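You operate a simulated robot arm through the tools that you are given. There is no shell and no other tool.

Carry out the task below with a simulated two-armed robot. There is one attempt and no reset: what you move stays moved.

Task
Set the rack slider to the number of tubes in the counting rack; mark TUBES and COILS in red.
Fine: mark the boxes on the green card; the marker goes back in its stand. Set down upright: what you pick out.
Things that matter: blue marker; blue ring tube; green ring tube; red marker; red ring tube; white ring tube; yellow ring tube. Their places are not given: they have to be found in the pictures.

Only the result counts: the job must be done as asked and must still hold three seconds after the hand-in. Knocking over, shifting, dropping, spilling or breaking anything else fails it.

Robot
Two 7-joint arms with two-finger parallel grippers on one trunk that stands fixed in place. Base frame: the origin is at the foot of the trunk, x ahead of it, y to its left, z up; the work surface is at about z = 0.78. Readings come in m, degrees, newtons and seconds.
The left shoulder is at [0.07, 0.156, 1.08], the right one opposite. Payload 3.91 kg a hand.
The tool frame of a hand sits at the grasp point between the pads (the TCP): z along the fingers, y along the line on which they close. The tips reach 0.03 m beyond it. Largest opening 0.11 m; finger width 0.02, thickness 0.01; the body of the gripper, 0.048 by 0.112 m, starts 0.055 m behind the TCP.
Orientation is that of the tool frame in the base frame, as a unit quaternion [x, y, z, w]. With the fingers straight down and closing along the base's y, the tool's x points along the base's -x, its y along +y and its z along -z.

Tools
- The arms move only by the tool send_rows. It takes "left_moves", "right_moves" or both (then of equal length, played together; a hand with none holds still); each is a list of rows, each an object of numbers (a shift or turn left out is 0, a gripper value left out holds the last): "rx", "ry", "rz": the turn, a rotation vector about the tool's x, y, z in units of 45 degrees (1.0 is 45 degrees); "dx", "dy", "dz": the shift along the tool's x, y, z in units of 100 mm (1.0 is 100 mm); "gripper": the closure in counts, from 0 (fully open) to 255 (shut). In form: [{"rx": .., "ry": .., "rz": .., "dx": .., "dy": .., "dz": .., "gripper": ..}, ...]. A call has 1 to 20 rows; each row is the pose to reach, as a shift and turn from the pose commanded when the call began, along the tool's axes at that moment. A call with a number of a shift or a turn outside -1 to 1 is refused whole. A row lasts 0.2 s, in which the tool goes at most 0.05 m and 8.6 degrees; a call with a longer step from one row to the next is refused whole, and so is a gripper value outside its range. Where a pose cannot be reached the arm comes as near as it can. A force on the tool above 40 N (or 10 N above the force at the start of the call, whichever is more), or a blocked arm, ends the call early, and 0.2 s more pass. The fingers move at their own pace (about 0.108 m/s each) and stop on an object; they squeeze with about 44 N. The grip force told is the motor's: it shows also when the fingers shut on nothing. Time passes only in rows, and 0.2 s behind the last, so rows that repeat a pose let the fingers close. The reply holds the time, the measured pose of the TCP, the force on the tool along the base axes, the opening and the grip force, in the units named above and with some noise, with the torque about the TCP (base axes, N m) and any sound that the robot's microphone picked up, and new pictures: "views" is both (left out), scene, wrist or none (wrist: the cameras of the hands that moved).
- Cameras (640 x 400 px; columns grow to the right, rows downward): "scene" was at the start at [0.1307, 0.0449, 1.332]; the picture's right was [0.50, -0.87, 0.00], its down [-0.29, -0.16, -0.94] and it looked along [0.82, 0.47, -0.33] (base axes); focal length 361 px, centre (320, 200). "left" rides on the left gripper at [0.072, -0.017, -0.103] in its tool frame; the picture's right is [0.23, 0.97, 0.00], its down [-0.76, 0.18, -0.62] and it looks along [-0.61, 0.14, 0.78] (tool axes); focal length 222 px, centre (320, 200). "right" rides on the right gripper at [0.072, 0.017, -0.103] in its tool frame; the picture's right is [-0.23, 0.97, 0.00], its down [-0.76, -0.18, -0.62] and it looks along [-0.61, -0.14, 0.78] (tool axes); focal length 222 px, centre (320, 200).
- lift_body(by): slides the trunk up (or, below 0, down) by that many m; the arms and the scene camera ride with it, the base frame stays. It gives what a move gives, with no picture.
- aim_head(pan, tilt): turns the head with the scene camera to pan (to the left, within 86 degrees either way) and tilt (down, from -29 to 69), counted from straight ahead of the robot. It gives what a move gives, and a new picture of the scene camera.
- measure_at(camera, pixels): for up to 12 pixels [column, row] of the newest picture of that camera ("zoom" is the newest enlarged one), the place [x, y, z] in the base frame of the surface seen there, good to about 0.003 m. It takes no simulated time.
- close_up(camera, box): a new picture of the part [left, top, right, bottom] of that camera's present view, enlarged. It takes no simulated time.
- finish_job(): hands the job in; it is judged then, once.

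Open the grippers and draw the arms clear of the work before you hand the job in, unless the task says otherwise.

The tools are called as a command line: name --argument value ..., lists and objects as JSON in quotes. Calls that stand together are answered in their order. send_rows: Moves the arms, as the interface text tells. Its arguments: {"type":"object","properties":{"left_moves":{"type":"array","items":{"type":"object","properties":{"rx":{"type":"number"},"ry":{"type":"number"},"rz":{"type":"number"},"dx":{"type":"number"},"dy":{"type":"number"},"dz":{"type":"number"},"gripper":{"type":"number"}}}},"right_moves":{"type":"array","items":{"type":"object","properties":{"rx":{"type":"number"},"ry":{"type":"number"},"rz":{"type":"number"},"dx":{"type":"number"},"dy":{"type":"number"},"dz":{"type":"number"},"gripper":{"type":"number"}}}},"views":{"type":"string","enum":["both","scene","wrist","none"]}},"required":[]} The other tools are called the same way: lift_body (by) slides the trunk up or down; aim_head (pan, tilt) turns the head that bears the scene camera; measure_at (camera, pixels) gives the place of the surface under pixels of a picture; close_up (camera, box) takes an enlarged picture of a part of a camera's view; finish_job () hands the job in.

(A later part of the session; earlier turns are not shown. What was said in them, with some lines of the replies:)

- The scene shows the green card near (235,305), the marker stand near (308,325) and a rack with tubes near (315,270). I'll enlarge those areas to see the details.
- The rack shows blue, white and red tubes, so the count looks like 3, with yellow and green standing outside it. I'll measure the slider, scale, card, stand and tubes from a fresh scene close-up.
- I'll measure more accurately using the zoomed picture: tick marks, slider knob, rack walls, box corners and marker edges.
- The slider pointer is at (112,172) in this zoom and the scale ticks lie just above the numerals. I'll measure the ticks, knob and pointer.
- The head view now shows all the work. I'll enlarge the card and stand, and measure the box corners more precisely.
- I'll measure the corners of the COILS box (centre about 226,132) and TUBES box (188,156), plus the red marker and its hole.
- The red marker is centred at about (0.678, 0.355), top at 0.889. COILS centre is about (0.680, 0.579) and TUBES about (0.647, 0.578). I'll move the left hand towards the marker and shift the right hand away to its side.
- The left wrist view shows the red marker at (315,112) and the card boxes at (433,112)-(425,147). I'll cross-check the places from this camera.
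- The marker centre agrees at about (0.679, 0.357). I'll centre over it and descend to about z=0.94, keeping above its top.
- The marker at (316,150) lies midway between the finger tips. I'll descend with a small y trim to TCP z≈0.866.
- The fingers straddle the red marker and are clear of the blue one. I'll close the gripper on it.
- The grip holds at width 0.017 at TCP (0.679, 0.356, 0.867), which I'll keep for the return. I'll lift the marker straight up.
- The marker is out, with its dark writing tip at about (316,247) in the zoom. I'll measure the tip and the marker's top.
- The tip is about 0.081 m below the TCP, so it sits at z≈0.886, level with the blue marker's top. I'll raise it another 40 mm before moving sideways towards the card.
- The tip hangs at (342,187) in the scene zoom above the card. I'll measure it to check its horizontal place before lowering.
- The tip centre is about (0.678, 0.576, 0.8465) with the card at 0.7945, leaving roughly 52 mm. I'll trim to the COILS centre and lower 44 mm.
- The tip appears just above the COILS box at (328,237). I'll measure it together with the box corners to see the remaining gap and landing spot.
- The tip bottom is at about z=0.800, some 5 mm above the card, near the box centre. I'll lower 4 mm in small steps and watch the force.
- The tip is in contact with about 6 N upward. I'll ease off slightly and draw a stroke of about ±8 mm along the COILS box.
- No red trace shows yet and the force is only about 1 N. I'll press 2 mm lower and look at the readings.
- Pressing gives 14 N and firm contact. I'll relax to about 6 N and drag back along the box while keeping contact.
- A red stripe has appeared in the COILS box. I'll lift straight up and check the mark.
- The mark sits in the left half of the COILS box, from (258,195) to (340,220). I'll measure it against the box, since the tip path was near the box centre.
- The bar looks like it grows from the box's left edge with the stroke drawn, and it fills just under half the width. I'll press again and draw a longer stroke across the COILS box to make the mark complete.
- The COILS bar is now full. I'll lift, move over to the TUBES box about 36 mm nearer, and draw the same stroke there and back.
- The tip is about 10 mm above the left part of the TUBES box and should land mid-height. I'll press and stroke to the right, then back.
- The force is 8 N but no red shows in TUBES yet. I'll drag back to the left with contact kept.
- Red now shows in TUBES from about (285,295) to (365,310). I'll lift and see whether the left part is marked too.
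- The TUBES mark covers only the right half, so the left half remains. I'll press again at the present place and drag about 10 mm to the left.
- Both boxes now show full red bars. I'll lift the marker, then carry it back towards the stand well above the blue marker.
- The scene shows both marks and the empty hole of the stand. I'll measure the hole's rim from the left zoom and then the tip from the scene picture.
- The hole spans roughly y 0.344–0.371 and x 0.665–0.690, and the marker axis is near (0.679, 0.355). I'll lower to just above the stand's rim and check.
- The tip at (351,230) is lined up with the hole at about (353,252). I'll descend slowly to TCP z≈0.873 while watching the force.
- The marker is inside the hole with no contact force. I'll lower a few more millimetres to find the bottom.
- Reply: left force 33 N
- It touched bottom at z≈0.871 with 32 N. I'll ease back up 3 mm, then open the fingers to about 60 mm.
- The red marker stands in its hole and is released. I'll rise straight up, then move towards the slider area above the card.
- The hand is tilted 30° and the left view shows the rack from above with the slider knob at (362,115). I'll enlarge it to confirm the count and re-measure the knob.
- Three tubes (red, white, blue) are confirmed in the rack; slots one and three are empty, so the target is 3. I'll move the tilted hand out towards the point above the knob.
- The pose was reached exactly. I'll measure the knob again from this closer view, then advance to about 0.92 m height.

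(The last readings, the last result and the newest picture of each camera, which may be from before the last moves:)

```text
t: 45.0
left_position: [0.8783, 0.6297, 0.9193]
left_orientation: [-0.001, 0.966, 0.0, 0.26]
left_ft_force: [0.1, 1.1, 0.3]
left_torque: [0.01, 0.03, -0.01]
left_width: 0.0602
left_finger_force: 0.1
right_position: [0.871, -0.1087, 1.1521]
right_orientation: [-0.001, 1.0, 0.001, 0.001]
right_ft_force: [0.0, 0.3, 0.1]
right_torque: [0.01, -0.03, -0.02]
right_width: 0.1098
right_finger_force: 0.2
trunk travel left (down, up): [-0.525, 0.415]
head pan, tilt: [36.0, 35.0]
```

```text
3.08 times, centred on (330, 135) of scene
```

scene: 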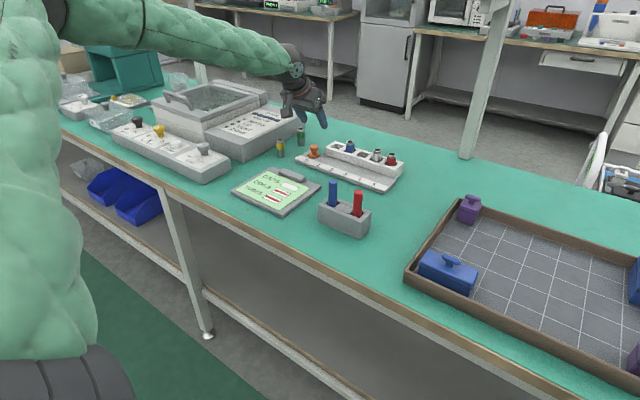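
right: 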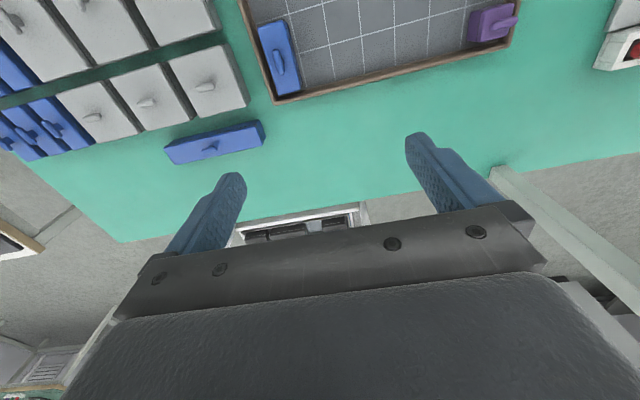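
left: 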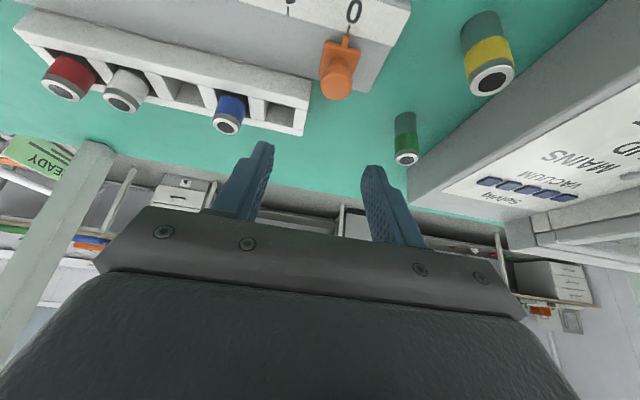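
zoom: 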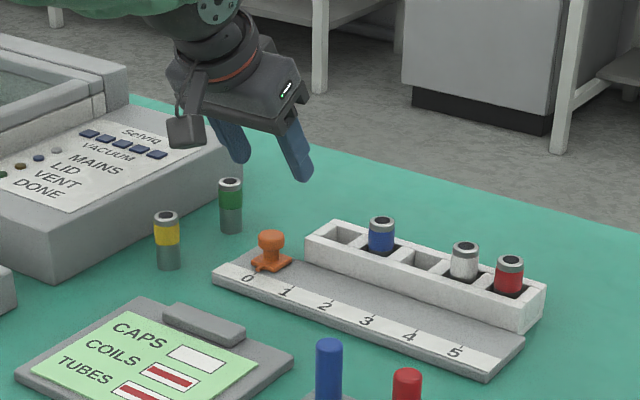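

The knob centre is about (0.890, 0.633). I'll descend vertically to about z=0.862 and check the finger placement around the knob.

send_rows --left_moves '[{"dx": 0.1, "dy": 0.03, "dz": 0.17}, {"dx": 0.2, "dy": 0.03, "dz": 0.34}, {"dx": 0.285, "dy": 0.03, "dz": 0.5}, {"dx": 0.285, "dy": 0.03, "dz": 0.5}]' --views "both"

close_up --camera "scene" --box '[270, 90, 370, 190]'

close_up --camera "left" --box '[200, 20, 460, 240]'

```text
t: 46.0
left_position: [0.8805, 0.6334, 0.8612]
left_orientation: [0.0, 0.966, 0.0, 0.259]
left_ft_force: [0.2, 1.0, 0.1]
left_torque: [0.01, -0.04, 0.01]
left_width: 0.0602
left_finger_force: 0.0
right_position: [0.8714, -0.1067, 1.152]
right_orientation: [-0.001, 1.0, 0.001, 0.0]
right_ft_force: [0.0, 0.3, -0.1]
right_torque: [0.02, 0.0, -0.01]
right_width: 0.11
right_finger_force: 0.0
trunk travel left (down, up): [-0.525, 0.415]
head pan, tilt: [36.0, 35.0]
```

scene: 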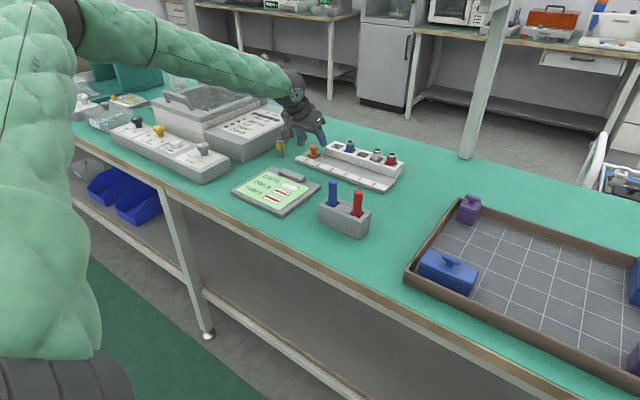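
left: 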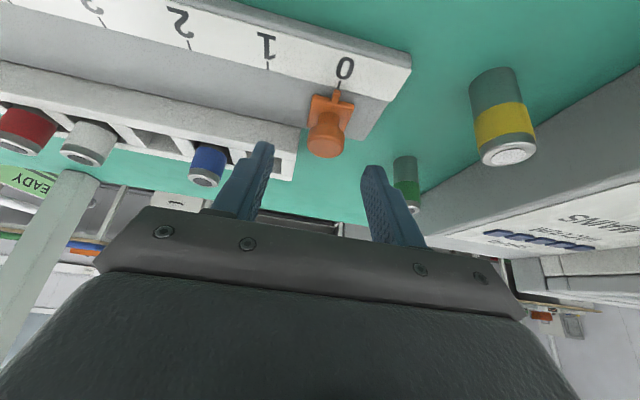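

```text
4.00 times, centred on (320, 140) of scene
```

zoom: 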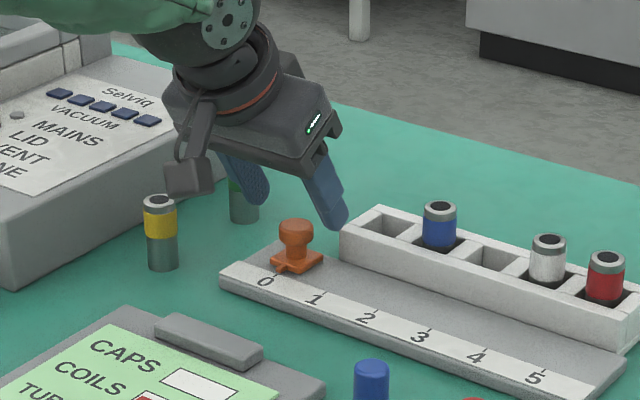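

```text
1.82 times, centred on (330, 130) of left
```

zoom: 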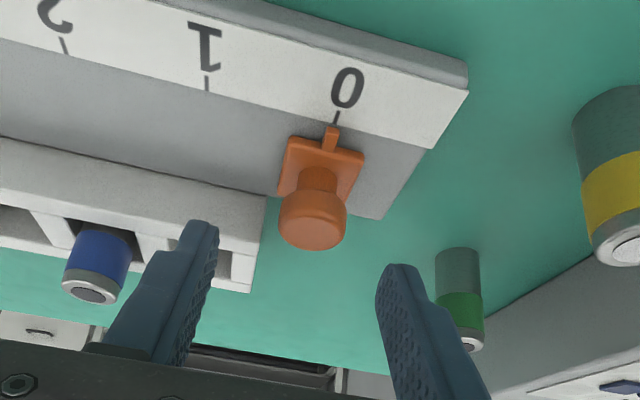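

The fingers straddle the knob, but the right finger is near the rack's end wall. I'll measure the rack's front edge, its end and the knob before going lower.

measure_at --camera "zoom" --pixels '[[262, 205], [255, 215], [240, 195], [225, 180], [262, 240], [312, 235], [312, 205], [290, 220], [340, 225], [322, 175], [205, 225], [395, 268]]'

measure_at --camera "scene" --pixels '[[313, 146], [314, 149], [313, 153], [310, 148], [317, 148], [404, 167], [327, 148], [328, 153], [335, 145], [300, 139]]'

```text
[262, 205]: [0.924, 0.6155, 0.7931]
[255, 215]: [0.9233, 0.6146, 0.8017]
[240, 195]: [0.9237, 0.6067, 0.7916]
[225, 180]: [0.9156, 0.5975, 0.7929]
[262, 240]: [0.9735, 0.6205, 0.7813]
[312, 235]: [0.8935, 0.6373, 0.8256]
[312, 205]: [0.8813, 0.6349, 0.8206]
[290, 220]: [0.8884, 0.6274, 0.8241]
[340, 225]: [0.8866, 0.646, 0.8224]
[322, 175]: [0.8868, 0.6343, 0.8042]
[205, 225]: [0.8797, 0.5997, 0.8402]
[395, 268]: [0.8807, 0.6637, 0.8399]
```

```text
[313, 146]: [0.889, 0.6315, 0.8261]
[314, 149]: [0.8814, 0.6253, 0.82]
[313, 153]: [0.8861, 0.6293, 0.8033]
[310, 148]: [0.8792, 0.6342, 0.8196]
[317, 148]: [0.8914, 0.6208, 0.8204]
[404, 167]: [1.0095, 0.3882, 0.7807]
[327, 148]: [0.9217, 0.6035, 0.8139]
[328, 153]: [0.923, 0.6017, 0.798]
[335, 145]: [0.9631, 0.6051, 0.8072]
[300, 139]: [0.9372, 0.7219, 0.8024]
```

The rack front is at x≈0.922, so the fingers at x≤0.905 clear it, and the knob is centred at about (0.891, 0.633). I'll lower 25 mm to z≈0.836 and close on the knob.

send_rows --left_moves '[{"dx": 0.05, "dy": 0.01, "dz": 0.1}, {"dx": 0.09, "dy": 0.01, "dz": 0.18}, {"dx": 0.117, "dy": 0.01, "dz": 0.222}, {"dx": 0.117, "dy": 0.01, "dz": 0.222}]' --views "both"

close_up --camera "scene" --box '[270, 90, 370, 190]'

close_up --camera "left" --box '[200, 20, 460, 240]'

```text
t: 47.0
left_position: [0.8826, 0.6349, 0.8356]
left_orientation: [-0.001, 0.966, 0.0, 0.259]
left_ft_force: [-0.8, -0.7, 0.6]
left_torque: [0.0, -0.01, 0.02]
left_width: 0.0603
left_finger_force: 0.0
right_position: [0.8721, -0.1071, 1.1533]
right_orientation: [-0.001, 1.0, -0.001, 0.0]
right_ft_force: [-0.6, 0.2, -0.1]
right_torque: [0.0, -0.01, 0.02]
right_width: 0.1102
right_finger_force: 0.0
trunk travel left (down, up): [-0.525, 0.415]
head pan, tilt: [36.0, 35.0]
```

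scene: 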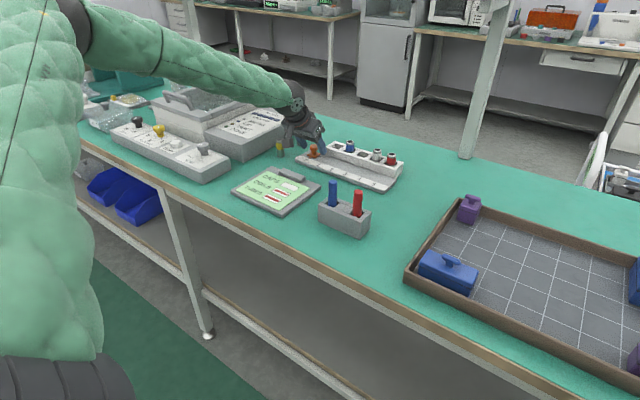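
left: 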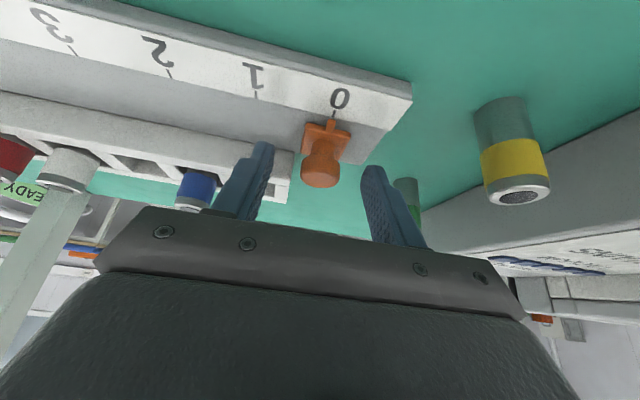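

```text
4.00 times, centred on (320, 140) of scene
```

zoom: 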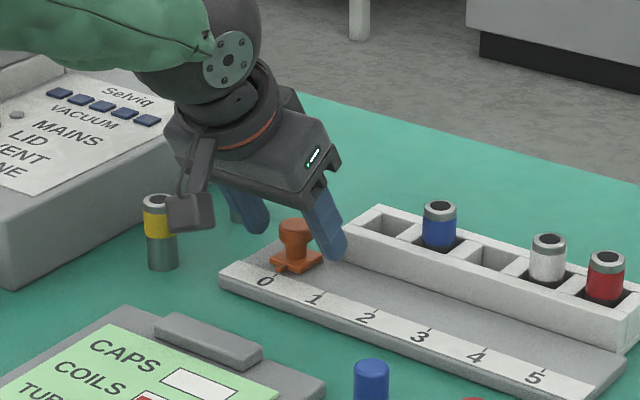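

```text
1.82 times, centred on (330, 130) of left
```

zoom: 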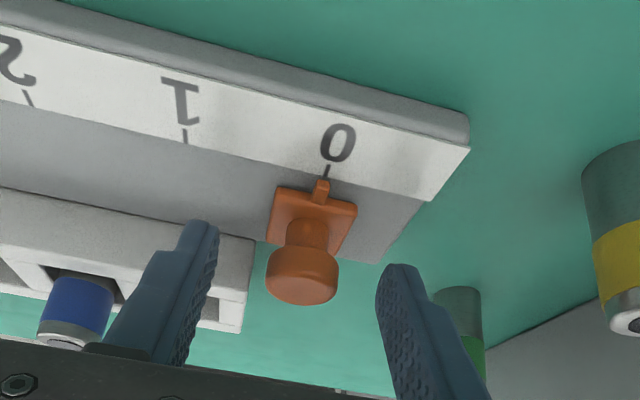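

The knob lies between the pads near the finger tips. I'll close the gripper.

send_rows --left_moves '[{"gripper": 160}, {"gripper": 200}, {"gripper": 230}, {"gripper": 255}, {"gripper": 255}]' --views "wrist"

close_up --camera "scene" --box '[270, 90, 370, 190]'

```text
t: 48.2
left_position: [0.8819, 0.635, 0.8354]
left_orientation: [-0.001, 0.966, 0.0, 0.259]
left_ft_force: [0.6, -0.4, -0.4]
left_torque: [-0.01, -0.03, 0.01]
left_width: 0.025
left_finger_force: 44.7
right_position: [0.8719, -0.1064, 1.1524]
right_orientation: [-0.001, 1.0, 0.0, 0.0]
right_ft_force: [-0.2, 0.1, 0.2]
right_torque: [0.01, 0.01, 0.0]
right_width: 0.11
right_finger_force: 0.2
trunk travel left (down, up): [-0.525, 0.415]
head pan, tilt: [36.0, 35.0]
```

left: 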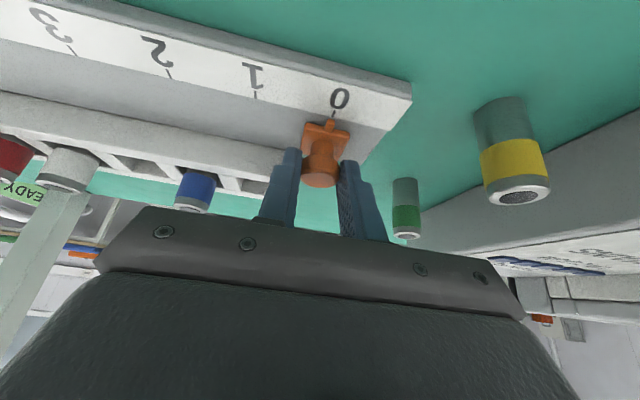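

```text
4.00 times, centred on (320, 140) of scene
```

zoom: 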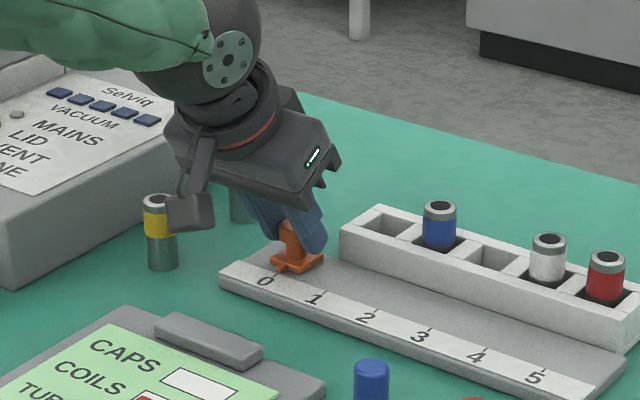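

The knob is held at width 0.025 with no side load. I'll drag it 90 mm towards -y in small steps while watching the force.

send_rows --left_moves '[{"dy": -0.05}, {"dy": -0.15}, {"dy": -0.25}, {"dy": -0.35}, {"dy": -0.45}, {"dy": -0.55}, {"dy": -0.65}, {"dy": -0.75}, {"dy": -0.85}, {"dy": -0.9}, {"dy": -0.9}]' --views "both"

close_up --camera "scene" --box '[270, 100, 410, 200]'

```text
t: 50.6
left_position: [0.8819, 0.5447, 0.8362]
left_orientation: [-0.001, 0.966, 0.0, 0.258]
left_ft_force: [5.5, -0.1, -1.2]
left_torque: [0.03, -0.16, 0.01]
left_width: 0.0249
left_finger_force: 44.7
right_position: [0.8731, -0.1062, 1.1522]
right_orientation: [0.0, 1.0, 0.0, 0.0]
right_ft_force: [0.3, 0.0, 0.1]
right_torque: [-0.01, 0.0, -0.01]
right_width: 0.1102
right_finger_force: 0.0
trunk travel left (down, up): [-0.525, 0.415]
head pan, tilt: [36.0, 35.0]
```

scene: 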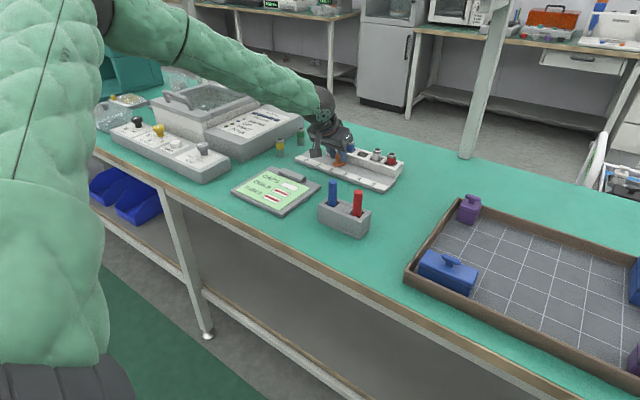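
left: 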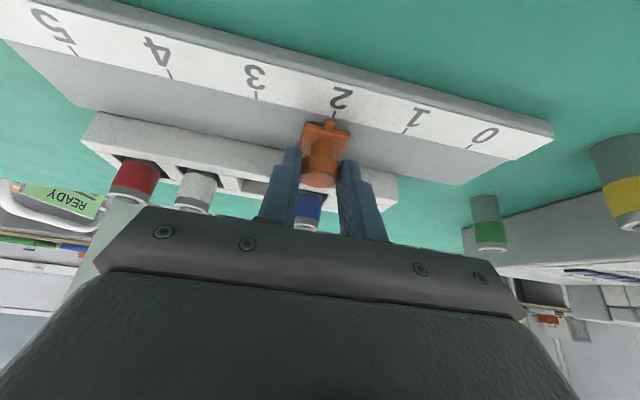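

```text
4.00 times, centred on (340, 150) of scene
```

zoom: 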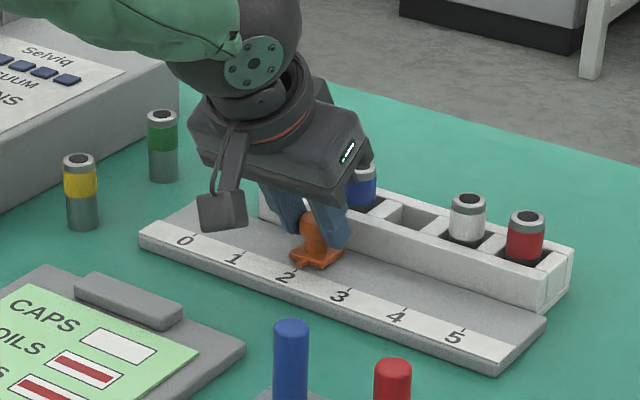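

The slider has moved to exactly 2 with a slight 5 N side load in x. I'll drag another 45 mm with a 1.5 mm x relief to reach 3.

send_rows --left_moves '[{"dy": -0.05, "dx": -0.005, "dz": 0.003}, {"dy": -0.12, "dx": -0.009, "dz": 0.005}, {"dy": -0.2, "dx": -0.011, "dz": 0.006}, {"dy": -0.28, "dx": -0.012, "dz": 0.007}, {"dy": -0.36, "dx": -0.013, "dz": 0.007}, {"dy": -0.42, "dx": -0.013, "dz": 0.007}, {"dy": -0.45, "dx": -0.013, "dz": 0.007}, {"dy": -0.45, "dx": -0.013, "dz": 0.007}]' --views "both"

close_up --camera "scene" --box '[290, 120, 400, 200]'

close_up --camera "left" --box '[200, 40, 440, 200]'

```text
t: 52.4
left_position: [0.8809, 0.5006, 0.8355]
left_orientation: [-0.001, 0.966, 0.0, 0.258]
left_ft_force: [-18.5, 0.2, -5.0]
left_torque: [0.02, 0.4, 0.07]
left_width: 0.0248
left_finger_force: 45.0
right_position: [0.8728, -0.1076, 1.1519]
right_orientation: [-0.001, 1.0, 0.0, 0.0]
right_ft_force: [-0.4, -0.7, -0.3]
right_torque: [-0.01, -0.03, 0.02]
right_width: 0.11
right_finger_force: 0.0
trunk travel left (down, up): [-0.525, 0.415]
head pan, tilt: [36.0, 35.0]
```

scene: 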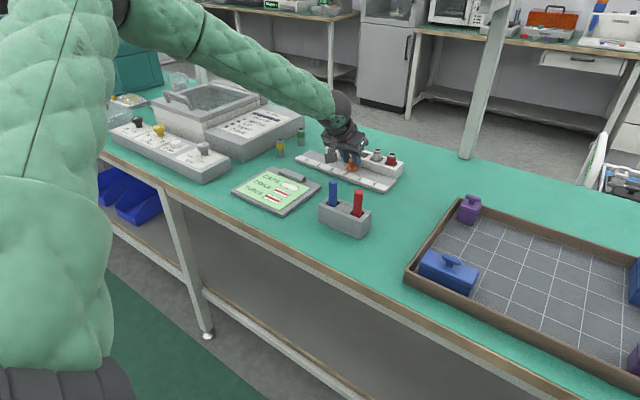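
left: 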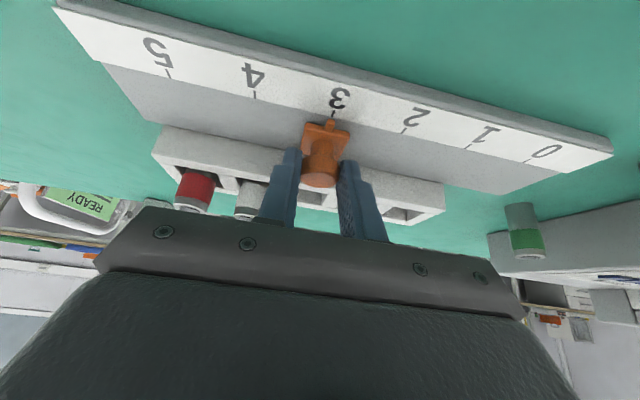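

```text
5.00 times, centred on (345, 160) of scene
```

zoom: 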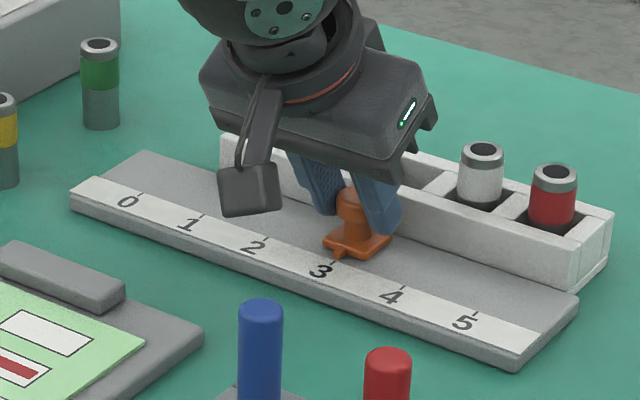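

```text
2.50 times, centred on (320, 120) of left
```

zoom: 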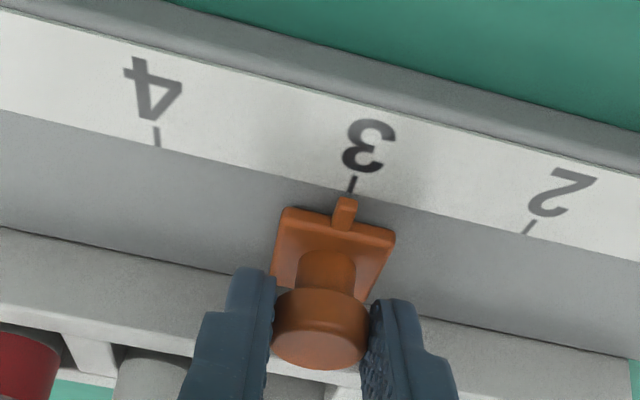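

The pointer lines up with tick 3 in both views, but there is an 18 N side load in -x. I'll undo the x relief before opening the fingers.

send_rows --left_moves '[{"dx": 0.005, "dz": -0.003}, {"dx": 0.01, "dz": -0.006}, {"dx": 0.01, "dz": -0.006}]' --views "none"

close_up --camera "left" --box '[260, 70, 380, 150]'

close_up --camera "scene" --box '[335, 155, 385, 185]'

```text
t: 53.2
left_position: [0.8821, 0.4996, 0.8354]
left_orientation: [-0.002, 0.966, 0.0, 0.259]
left_ft_force: [-11.6, -0.1, -6.3]
left_torque: [0.05, 0.28, -0.03]
left_width: 0.0249
left_finger_force: 44.7
right_position: [0.8725, -0.1065, 1.1519]
right_orientation: [-0.001, 1.0, 0.001, 0.0]
right_ft_force: [-0.5, -0.5, 0.4]
right_torque: [0.02, -0.01, -0.01]
right_width: 0.1101
right_finger_force: 0.0
trunk travel left (down, up): [-0.525, 0.415]
head pan, tilt: [36.0, 35.0]
```

```text
5.00 times, centred on (320, 110) of left
```

zoom: 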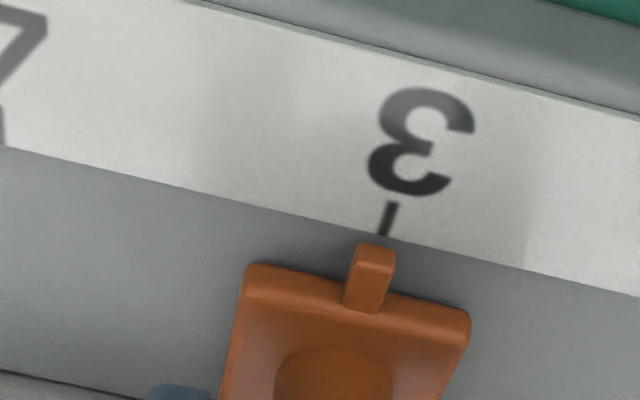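

```text
12.80 times, centred on (360, 170) of scene
```

zoom: 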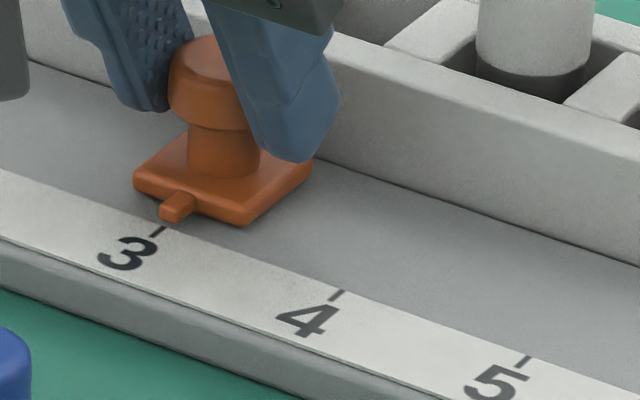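

The pointer sits in line with tick 3 in both close views. I'll relieve the remaining 12 N by another 1 mm and then open the fingers slightly.

send_rows --left_moves '[{"dx": 0.006, "dz": -0.001}, {"dx": 0.013, "dz": -0.003}, {"dx": 0.013, "dz": -0.003}]' --views "none"

```text
t: 54.0
left_position: [0.8829, 0.4997, 0.8353]
left_orientation: [0.0, 0.966, 0.001, 0.259]
left_ft_force: [6.3, -0.2, -4.0]
left_torque: [0.0, -0.16, -0.01]
left_width: 0.0247
left_finger_force: 44.2
right_position: [0.8739, -0.1075, 1.1518]
right_orientation: [0.0, 1.0, 0.0, -0.001]
right_ft_force: [-0.5, 0.7, 0.2]
right_torque: [-0.01, -0.01, -0.02]
right_width: 0.1099
right_finger_force: 0.1
trunk travel left (down, up): [-0.525, 0.415]
head pan, tilt: [36.0, 35.0]
```

The side load is small now, so I'll open the fingers gradually to about 50 mm.

send_rows --left_moves '[{"dx": -0.004, "gripper": 255}, {"dx": -0.004, "gripper": 185}, {"dx": -0.004, "gripper": 160}, {"dx": -0.004, "gripper": 139}, {"dx": -0.004, "gripper": 139}]' --views "wrist"

close_up --camera "left" --box '[260, 70, 380, 150]'

close_up --camera "scene" --box '[335, 155, 385, 185]'

```text
t: 55.2
left_position: [0.8811, 0.5002, 0.8362]
left_orientation: [-0.001, 0.966, 0.0, 0.259]
left_ft_force: [-0.2, 0.1, -0.7]
left_torque: [-0.02, 0.0, -0.03]
left_width: 0.0503
left_finger_force: 0.0
right_position: [0.8726, -0.1074, 1.1516]
right_orientation: [-0.001, 1.0, 0.0, -0.001]
right_ft_force: [0.8, 0.6, -0.2]
right_torque: [-0.03, -0.01, -0.02]
right_width: 0.1098
right_finger_force: 0.1
trunk travel left (down, up): [-0.525, 0.415]
head pan, tilt: [36.0, 35.0]
```

left: 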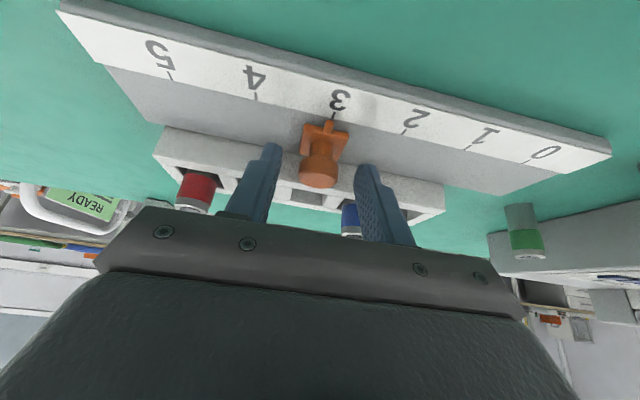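

```text
5.00 times, centred on (320, 110) of left
```

zoom: 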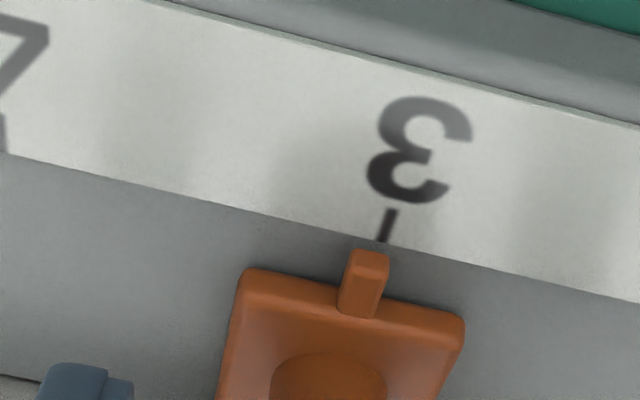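

```text
12.80 times, centred on (360, 170) of scene
```

zoom: 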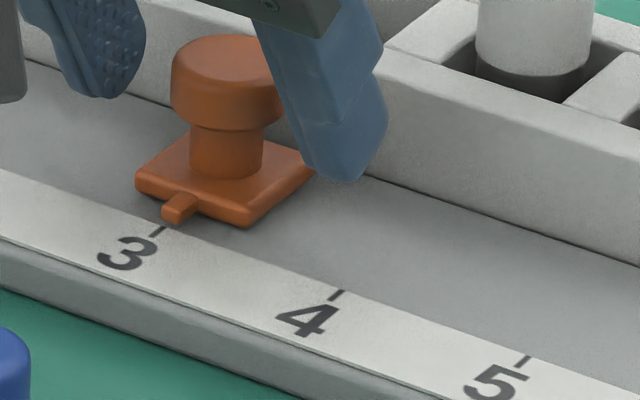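

The knob is free and the pointer sits at 3. I'll measure the pointer and the tick for confirmation before withdrawing.

measure_at --camera "zoom" --pixels '[[172, 212], [180, 206], [162, 228], [152, 235], [168, 222], [338, 294], [527, 358]]'

measure_at --camera "left" --pixels '[[330, 122], [332, 118], [333, 114], [256, 95], [406, 129]]'

```text
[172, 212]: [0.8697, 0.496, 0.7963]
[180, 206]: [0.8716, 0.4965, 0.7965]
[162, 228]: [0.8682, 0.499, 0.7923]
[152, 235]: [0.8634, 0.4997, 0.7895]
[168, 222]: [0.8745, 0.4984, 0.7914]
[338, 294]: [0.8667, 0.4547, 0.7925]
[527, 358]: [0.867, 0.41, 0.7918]
```

```text
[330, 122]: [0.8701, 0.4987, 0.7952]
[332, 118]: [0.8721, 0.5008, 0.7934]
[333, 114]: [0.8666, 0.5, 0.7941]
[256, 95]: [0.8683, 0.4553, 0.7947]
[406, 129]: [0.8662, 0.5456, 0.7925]
```

The pointer is within about 2 mm of tick 3. I'll raise the hand vertically, then draw it back.

send_rows --left_moves '[{"dx": -0.1, "dz": -0.173}, {"dx": -0.25, "dz": -0.433}, {"dx": -0.4, "dz": -0.693}, {"dx": -0.5, "dz": -0.866}]' --views "none"

send_rows --left_moves '[{"dx": -0.1, "dz": -0.22}, {"dx": -0.2, "dz": -0.45}, {"dx": -0.3, "dz": -0.7}, {"dx": -0.4, "dz": -0.95}]' --views "none"

send_rows --left_moves '[{"ry": 0.17, "dx": 0.2, "dz": -0.15}, {"ry": 0.34, "dx": 0.45, "dz": -0.3}, {"ry": 0.51, "dx": 0.7, "dz": -0.4}, {"ry": 0.667, "dx": 0.95, "dz": -0.5}]' --views "none"

send_rows --left_moves '[{"dx": 0.3, "dy": 0.1, "gripper": 0}, {"dx": 0.6, "dy": 0.2, "gripper": 0}, {"dx": 1.0, "dy": 0.3, "gripper": 0}, {"dx": 1.0, "dy": 0.3, "gripper": 0}]' --views "both"

close_up --camera "scene" --box '[220, 120, 420, 245]'

```text
t: 56.2
left_position: [0.8812, 0.4992, 0.9371]
left_orientation: [-0.001, 0.966, 0.0, 0.259]
left_ft_force: [-0.6, -0.1, 0.1]
left_torque: [0.02, 0.02, -0.03]
left_width: 0.0501
left_finger_force: 0.0
right_position: [0.8732, -0.1076, 1.1525]
right_orientation: [-0.001, 1.0, 0.001, -0.001]
right_ft_force: [0.7, 0.3, 0.1]
right_torque: [0.01, 0.05, 0.0]
right_width: 0.1098
right_finger_force: 0.1
trunk travel left (down, up): [-0.525, 0.415]
head pan, tilt: [36.0, 35.0]
```

```text
t: 57.2
left_position: [0.8687, 0.4995, 1.0396]
left_orientation: [-0.001, 0.966, 0.001, 0.258]
left_ft_force: [0.2, 0.8, 0.1]
left_torque: [0.0, -0.02, -0.02]
left_width: 0.05
left_finger_force: 0.0
right_position: [0.8724, -0.1077, 1.1524]
right_orientation: [0.0, 1.0, -0.001, 0.0]
right_ft_force: [-0.3, -0.3, 0.0]
right_torque: [-0.02, -0.02, 0.0]
right_width: 0.1103
right_finger_force: 0.0
trunk travel left (down, up): [-0.525, 0.415]
head pan, tilt: [36.0, 35.0]
```

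```text
t: 58.2
left_position: [0.7615, 0.4991, 1.0326]
left_orientation: [0.001, 1.0, 0.0, -0.001]
left_ft_force: [-0.3, -0.3, -0.7]
left_torque: [0.03, 0.02, -0.05]
left_width: 0.0498
left_finger_force: 0.1
right_position: [0.8714, -0.1079, 1.1521]
right_orientation: [-0.001, 1.0, 0.0, 0.0]
right_ft_force: [0.7, 0.5, -0.9]
right_torque: [-0.04, 0.01, -0.01]
right_width: 0.1099
right_finger_force: 0.0
trunk travel left (down, up): [-0.525, 0.415]
head pan, tilt: [36.0, 35.0]
```

```text
t: 59.2
left_position: [0.6631, 0.5293, 1.0329]
left_orientation: [-0.001, 1.0, 0.0, 0.0]
left_ft_force: [0.6, -0.4, -0.6]
left_torque: [0.01, 0.02, 0.01]
left_width: 0.1099
left_finger_force: 0.1
right_position: [0.8736, -0.1085, 1.1496]
right_orientation: [0.0, 1.0, 0.0, -0.001]
right_ft_force: [0.8, -0.5, -0.5]
right_torque: [0.01, 0.04, 0.02]
right_width: 0.11
right_finger_force: 0.2
trunk travel left (down, up): [-0.525, 0.415]
head pan, tilt: [36.0, 35.0]
```

scene: 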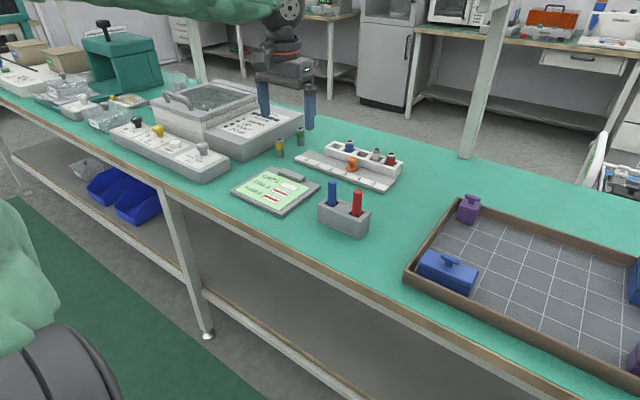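
left: 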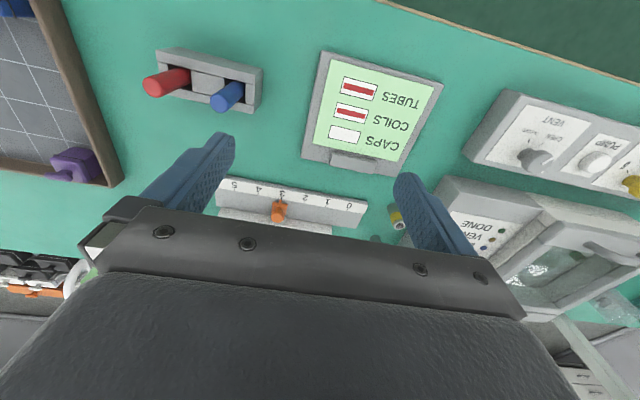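

```text
3.20 times, centred on (320, 182) of scene
```

zoom: 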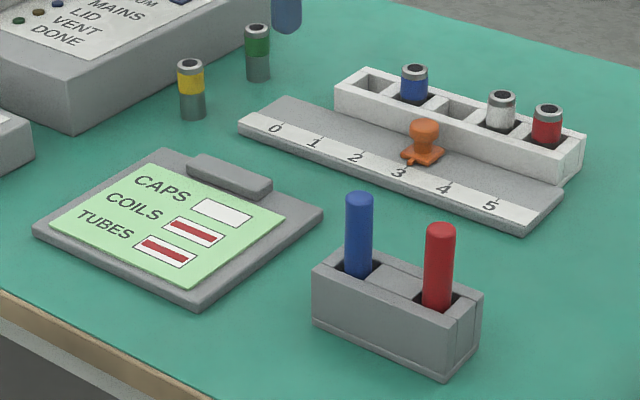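

All is in place: slider at 3, COILS and TUBES marked red, CAPS empty, both markers in the stand. I'll draw the left hand back and up, clear of the work, and take a last look.

send_rows --left_moves '[{"dx": 0.3, "dz": -0.3}, {"dx": 0.6, "dz": -0.6}, {"dx": 0.95, "dz": -0.95}]' --views "none"

send_rows --left_moves '[{"dx": 0.3}, {"dx": 0.6}, {"dx": 0.95}, {"dx": 0.95}]' --views "scene"

close_up --camera "scene" --box '[325, 140, 395, 195]'

close_up --camera "scene" --box '[220, 120, 420, 245]'

```text
t: 60.0
left_position: [0.5644, 0.5296, 1.1295]
left_orientation: [0.0, 1.0, -0.001, 0.0]
left_ft_force: [-0.5, 0.6, 0.1]
left_torque: [-0.01, -0.03, -0.01]
left_width: 0.11
left_finger_force: 0.0
right_position: [0.8686, -0.1085, 1.1544]
right_orientation: [0.0, 1.0, 0.0, 0.0]
right_ft_force: [0.1, 0.3, 0.8]
right_torque: [0.03, -0.02, 0.02]
right_width: 0.1102
right_finger_force: 0.1
trunk travel left (down, up): [-0.525, 0.415]
head pan, tilt: [36.0, 35.0]
```

```text
t: 61.0
left_position: [0.4723, 0.529, 1.1288]
left_orientation: [-0.001, 1.0, 0.0, -0.001]
left_ft_force: [1.0, -0.7, -0.5]
left_torque: [-0.02, 0.01, 0.01]
left_width: 0.1099
left_finger_force: 0.1
right_position: [0.8726, -0.1088, 1.1515]
right_orientation: [0.0, 1.0, 0.0, -0.001]
right_ft_force: [-0.5, -0.1, -0.1]
right_torque: [0.04, 0.03, 0.01]
right_width: 0.11
right_finger_force: 0.1
trunk travel left (down, up): [-0.525, 0.415]
head pan, tilt: [36.0, 35.0]
```

scene: 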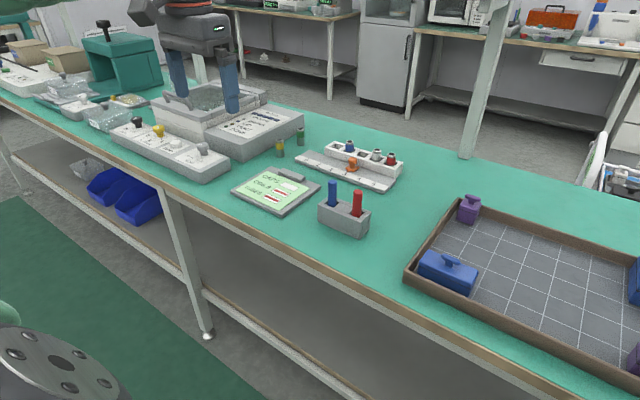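

```text
7.27 times, centred on (360, 168) of scene
```

zoom: 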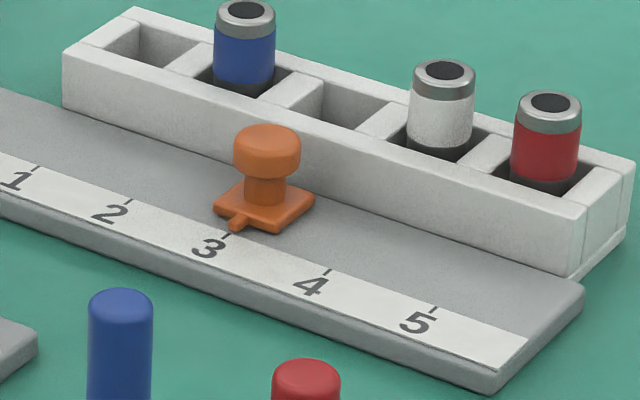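

```text
3.20 times, centred on (320, 182) of scene
```

zoom: 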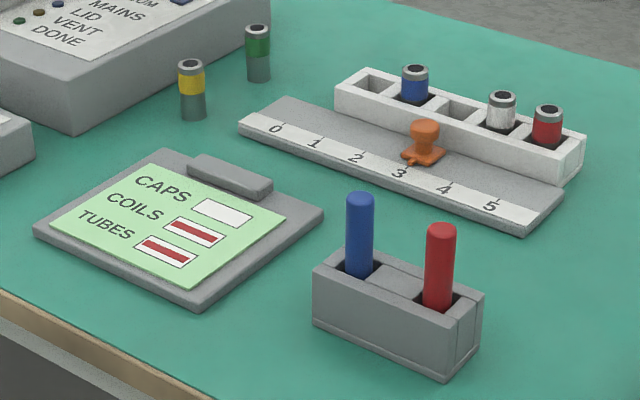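

The pointer is on 3, three tubes are in the rack, TUBES and COILS carry full red bars, CAPS is blank, and the red marker stands in its stand. Both grippers are open and clear, so I'm handing the job in.

finish_job

```text
The job is handed in.
```

I set the rack slider to 3 and marked TUBES and COILS in red on the green card. I then put the red marker back in its stand and handed the job in. I haven't had a verdict back.

- **Count:** the rack holds three tubes: blue, white and red. Slots one and three are empty, and the yellow and green tubes stand outside the rack.
- **Slider:** the pointer sits within about 2 mm of the 3 mark.
- **Marks:** both boxes show a full red bar, and CAPS is blank. The strokes took several passes because the first presses left no mark.
- **Picking out:** I took no tubes out of the rack, so nothing needed setting down upright.
- **Side force:** dragging the slider put up to about 18 N sideways on the rack. I eased it off before letting go. The rack looked in place in the last pictures, and nothing had tipped.

Both grippers were open and clear of the work at hand-in.
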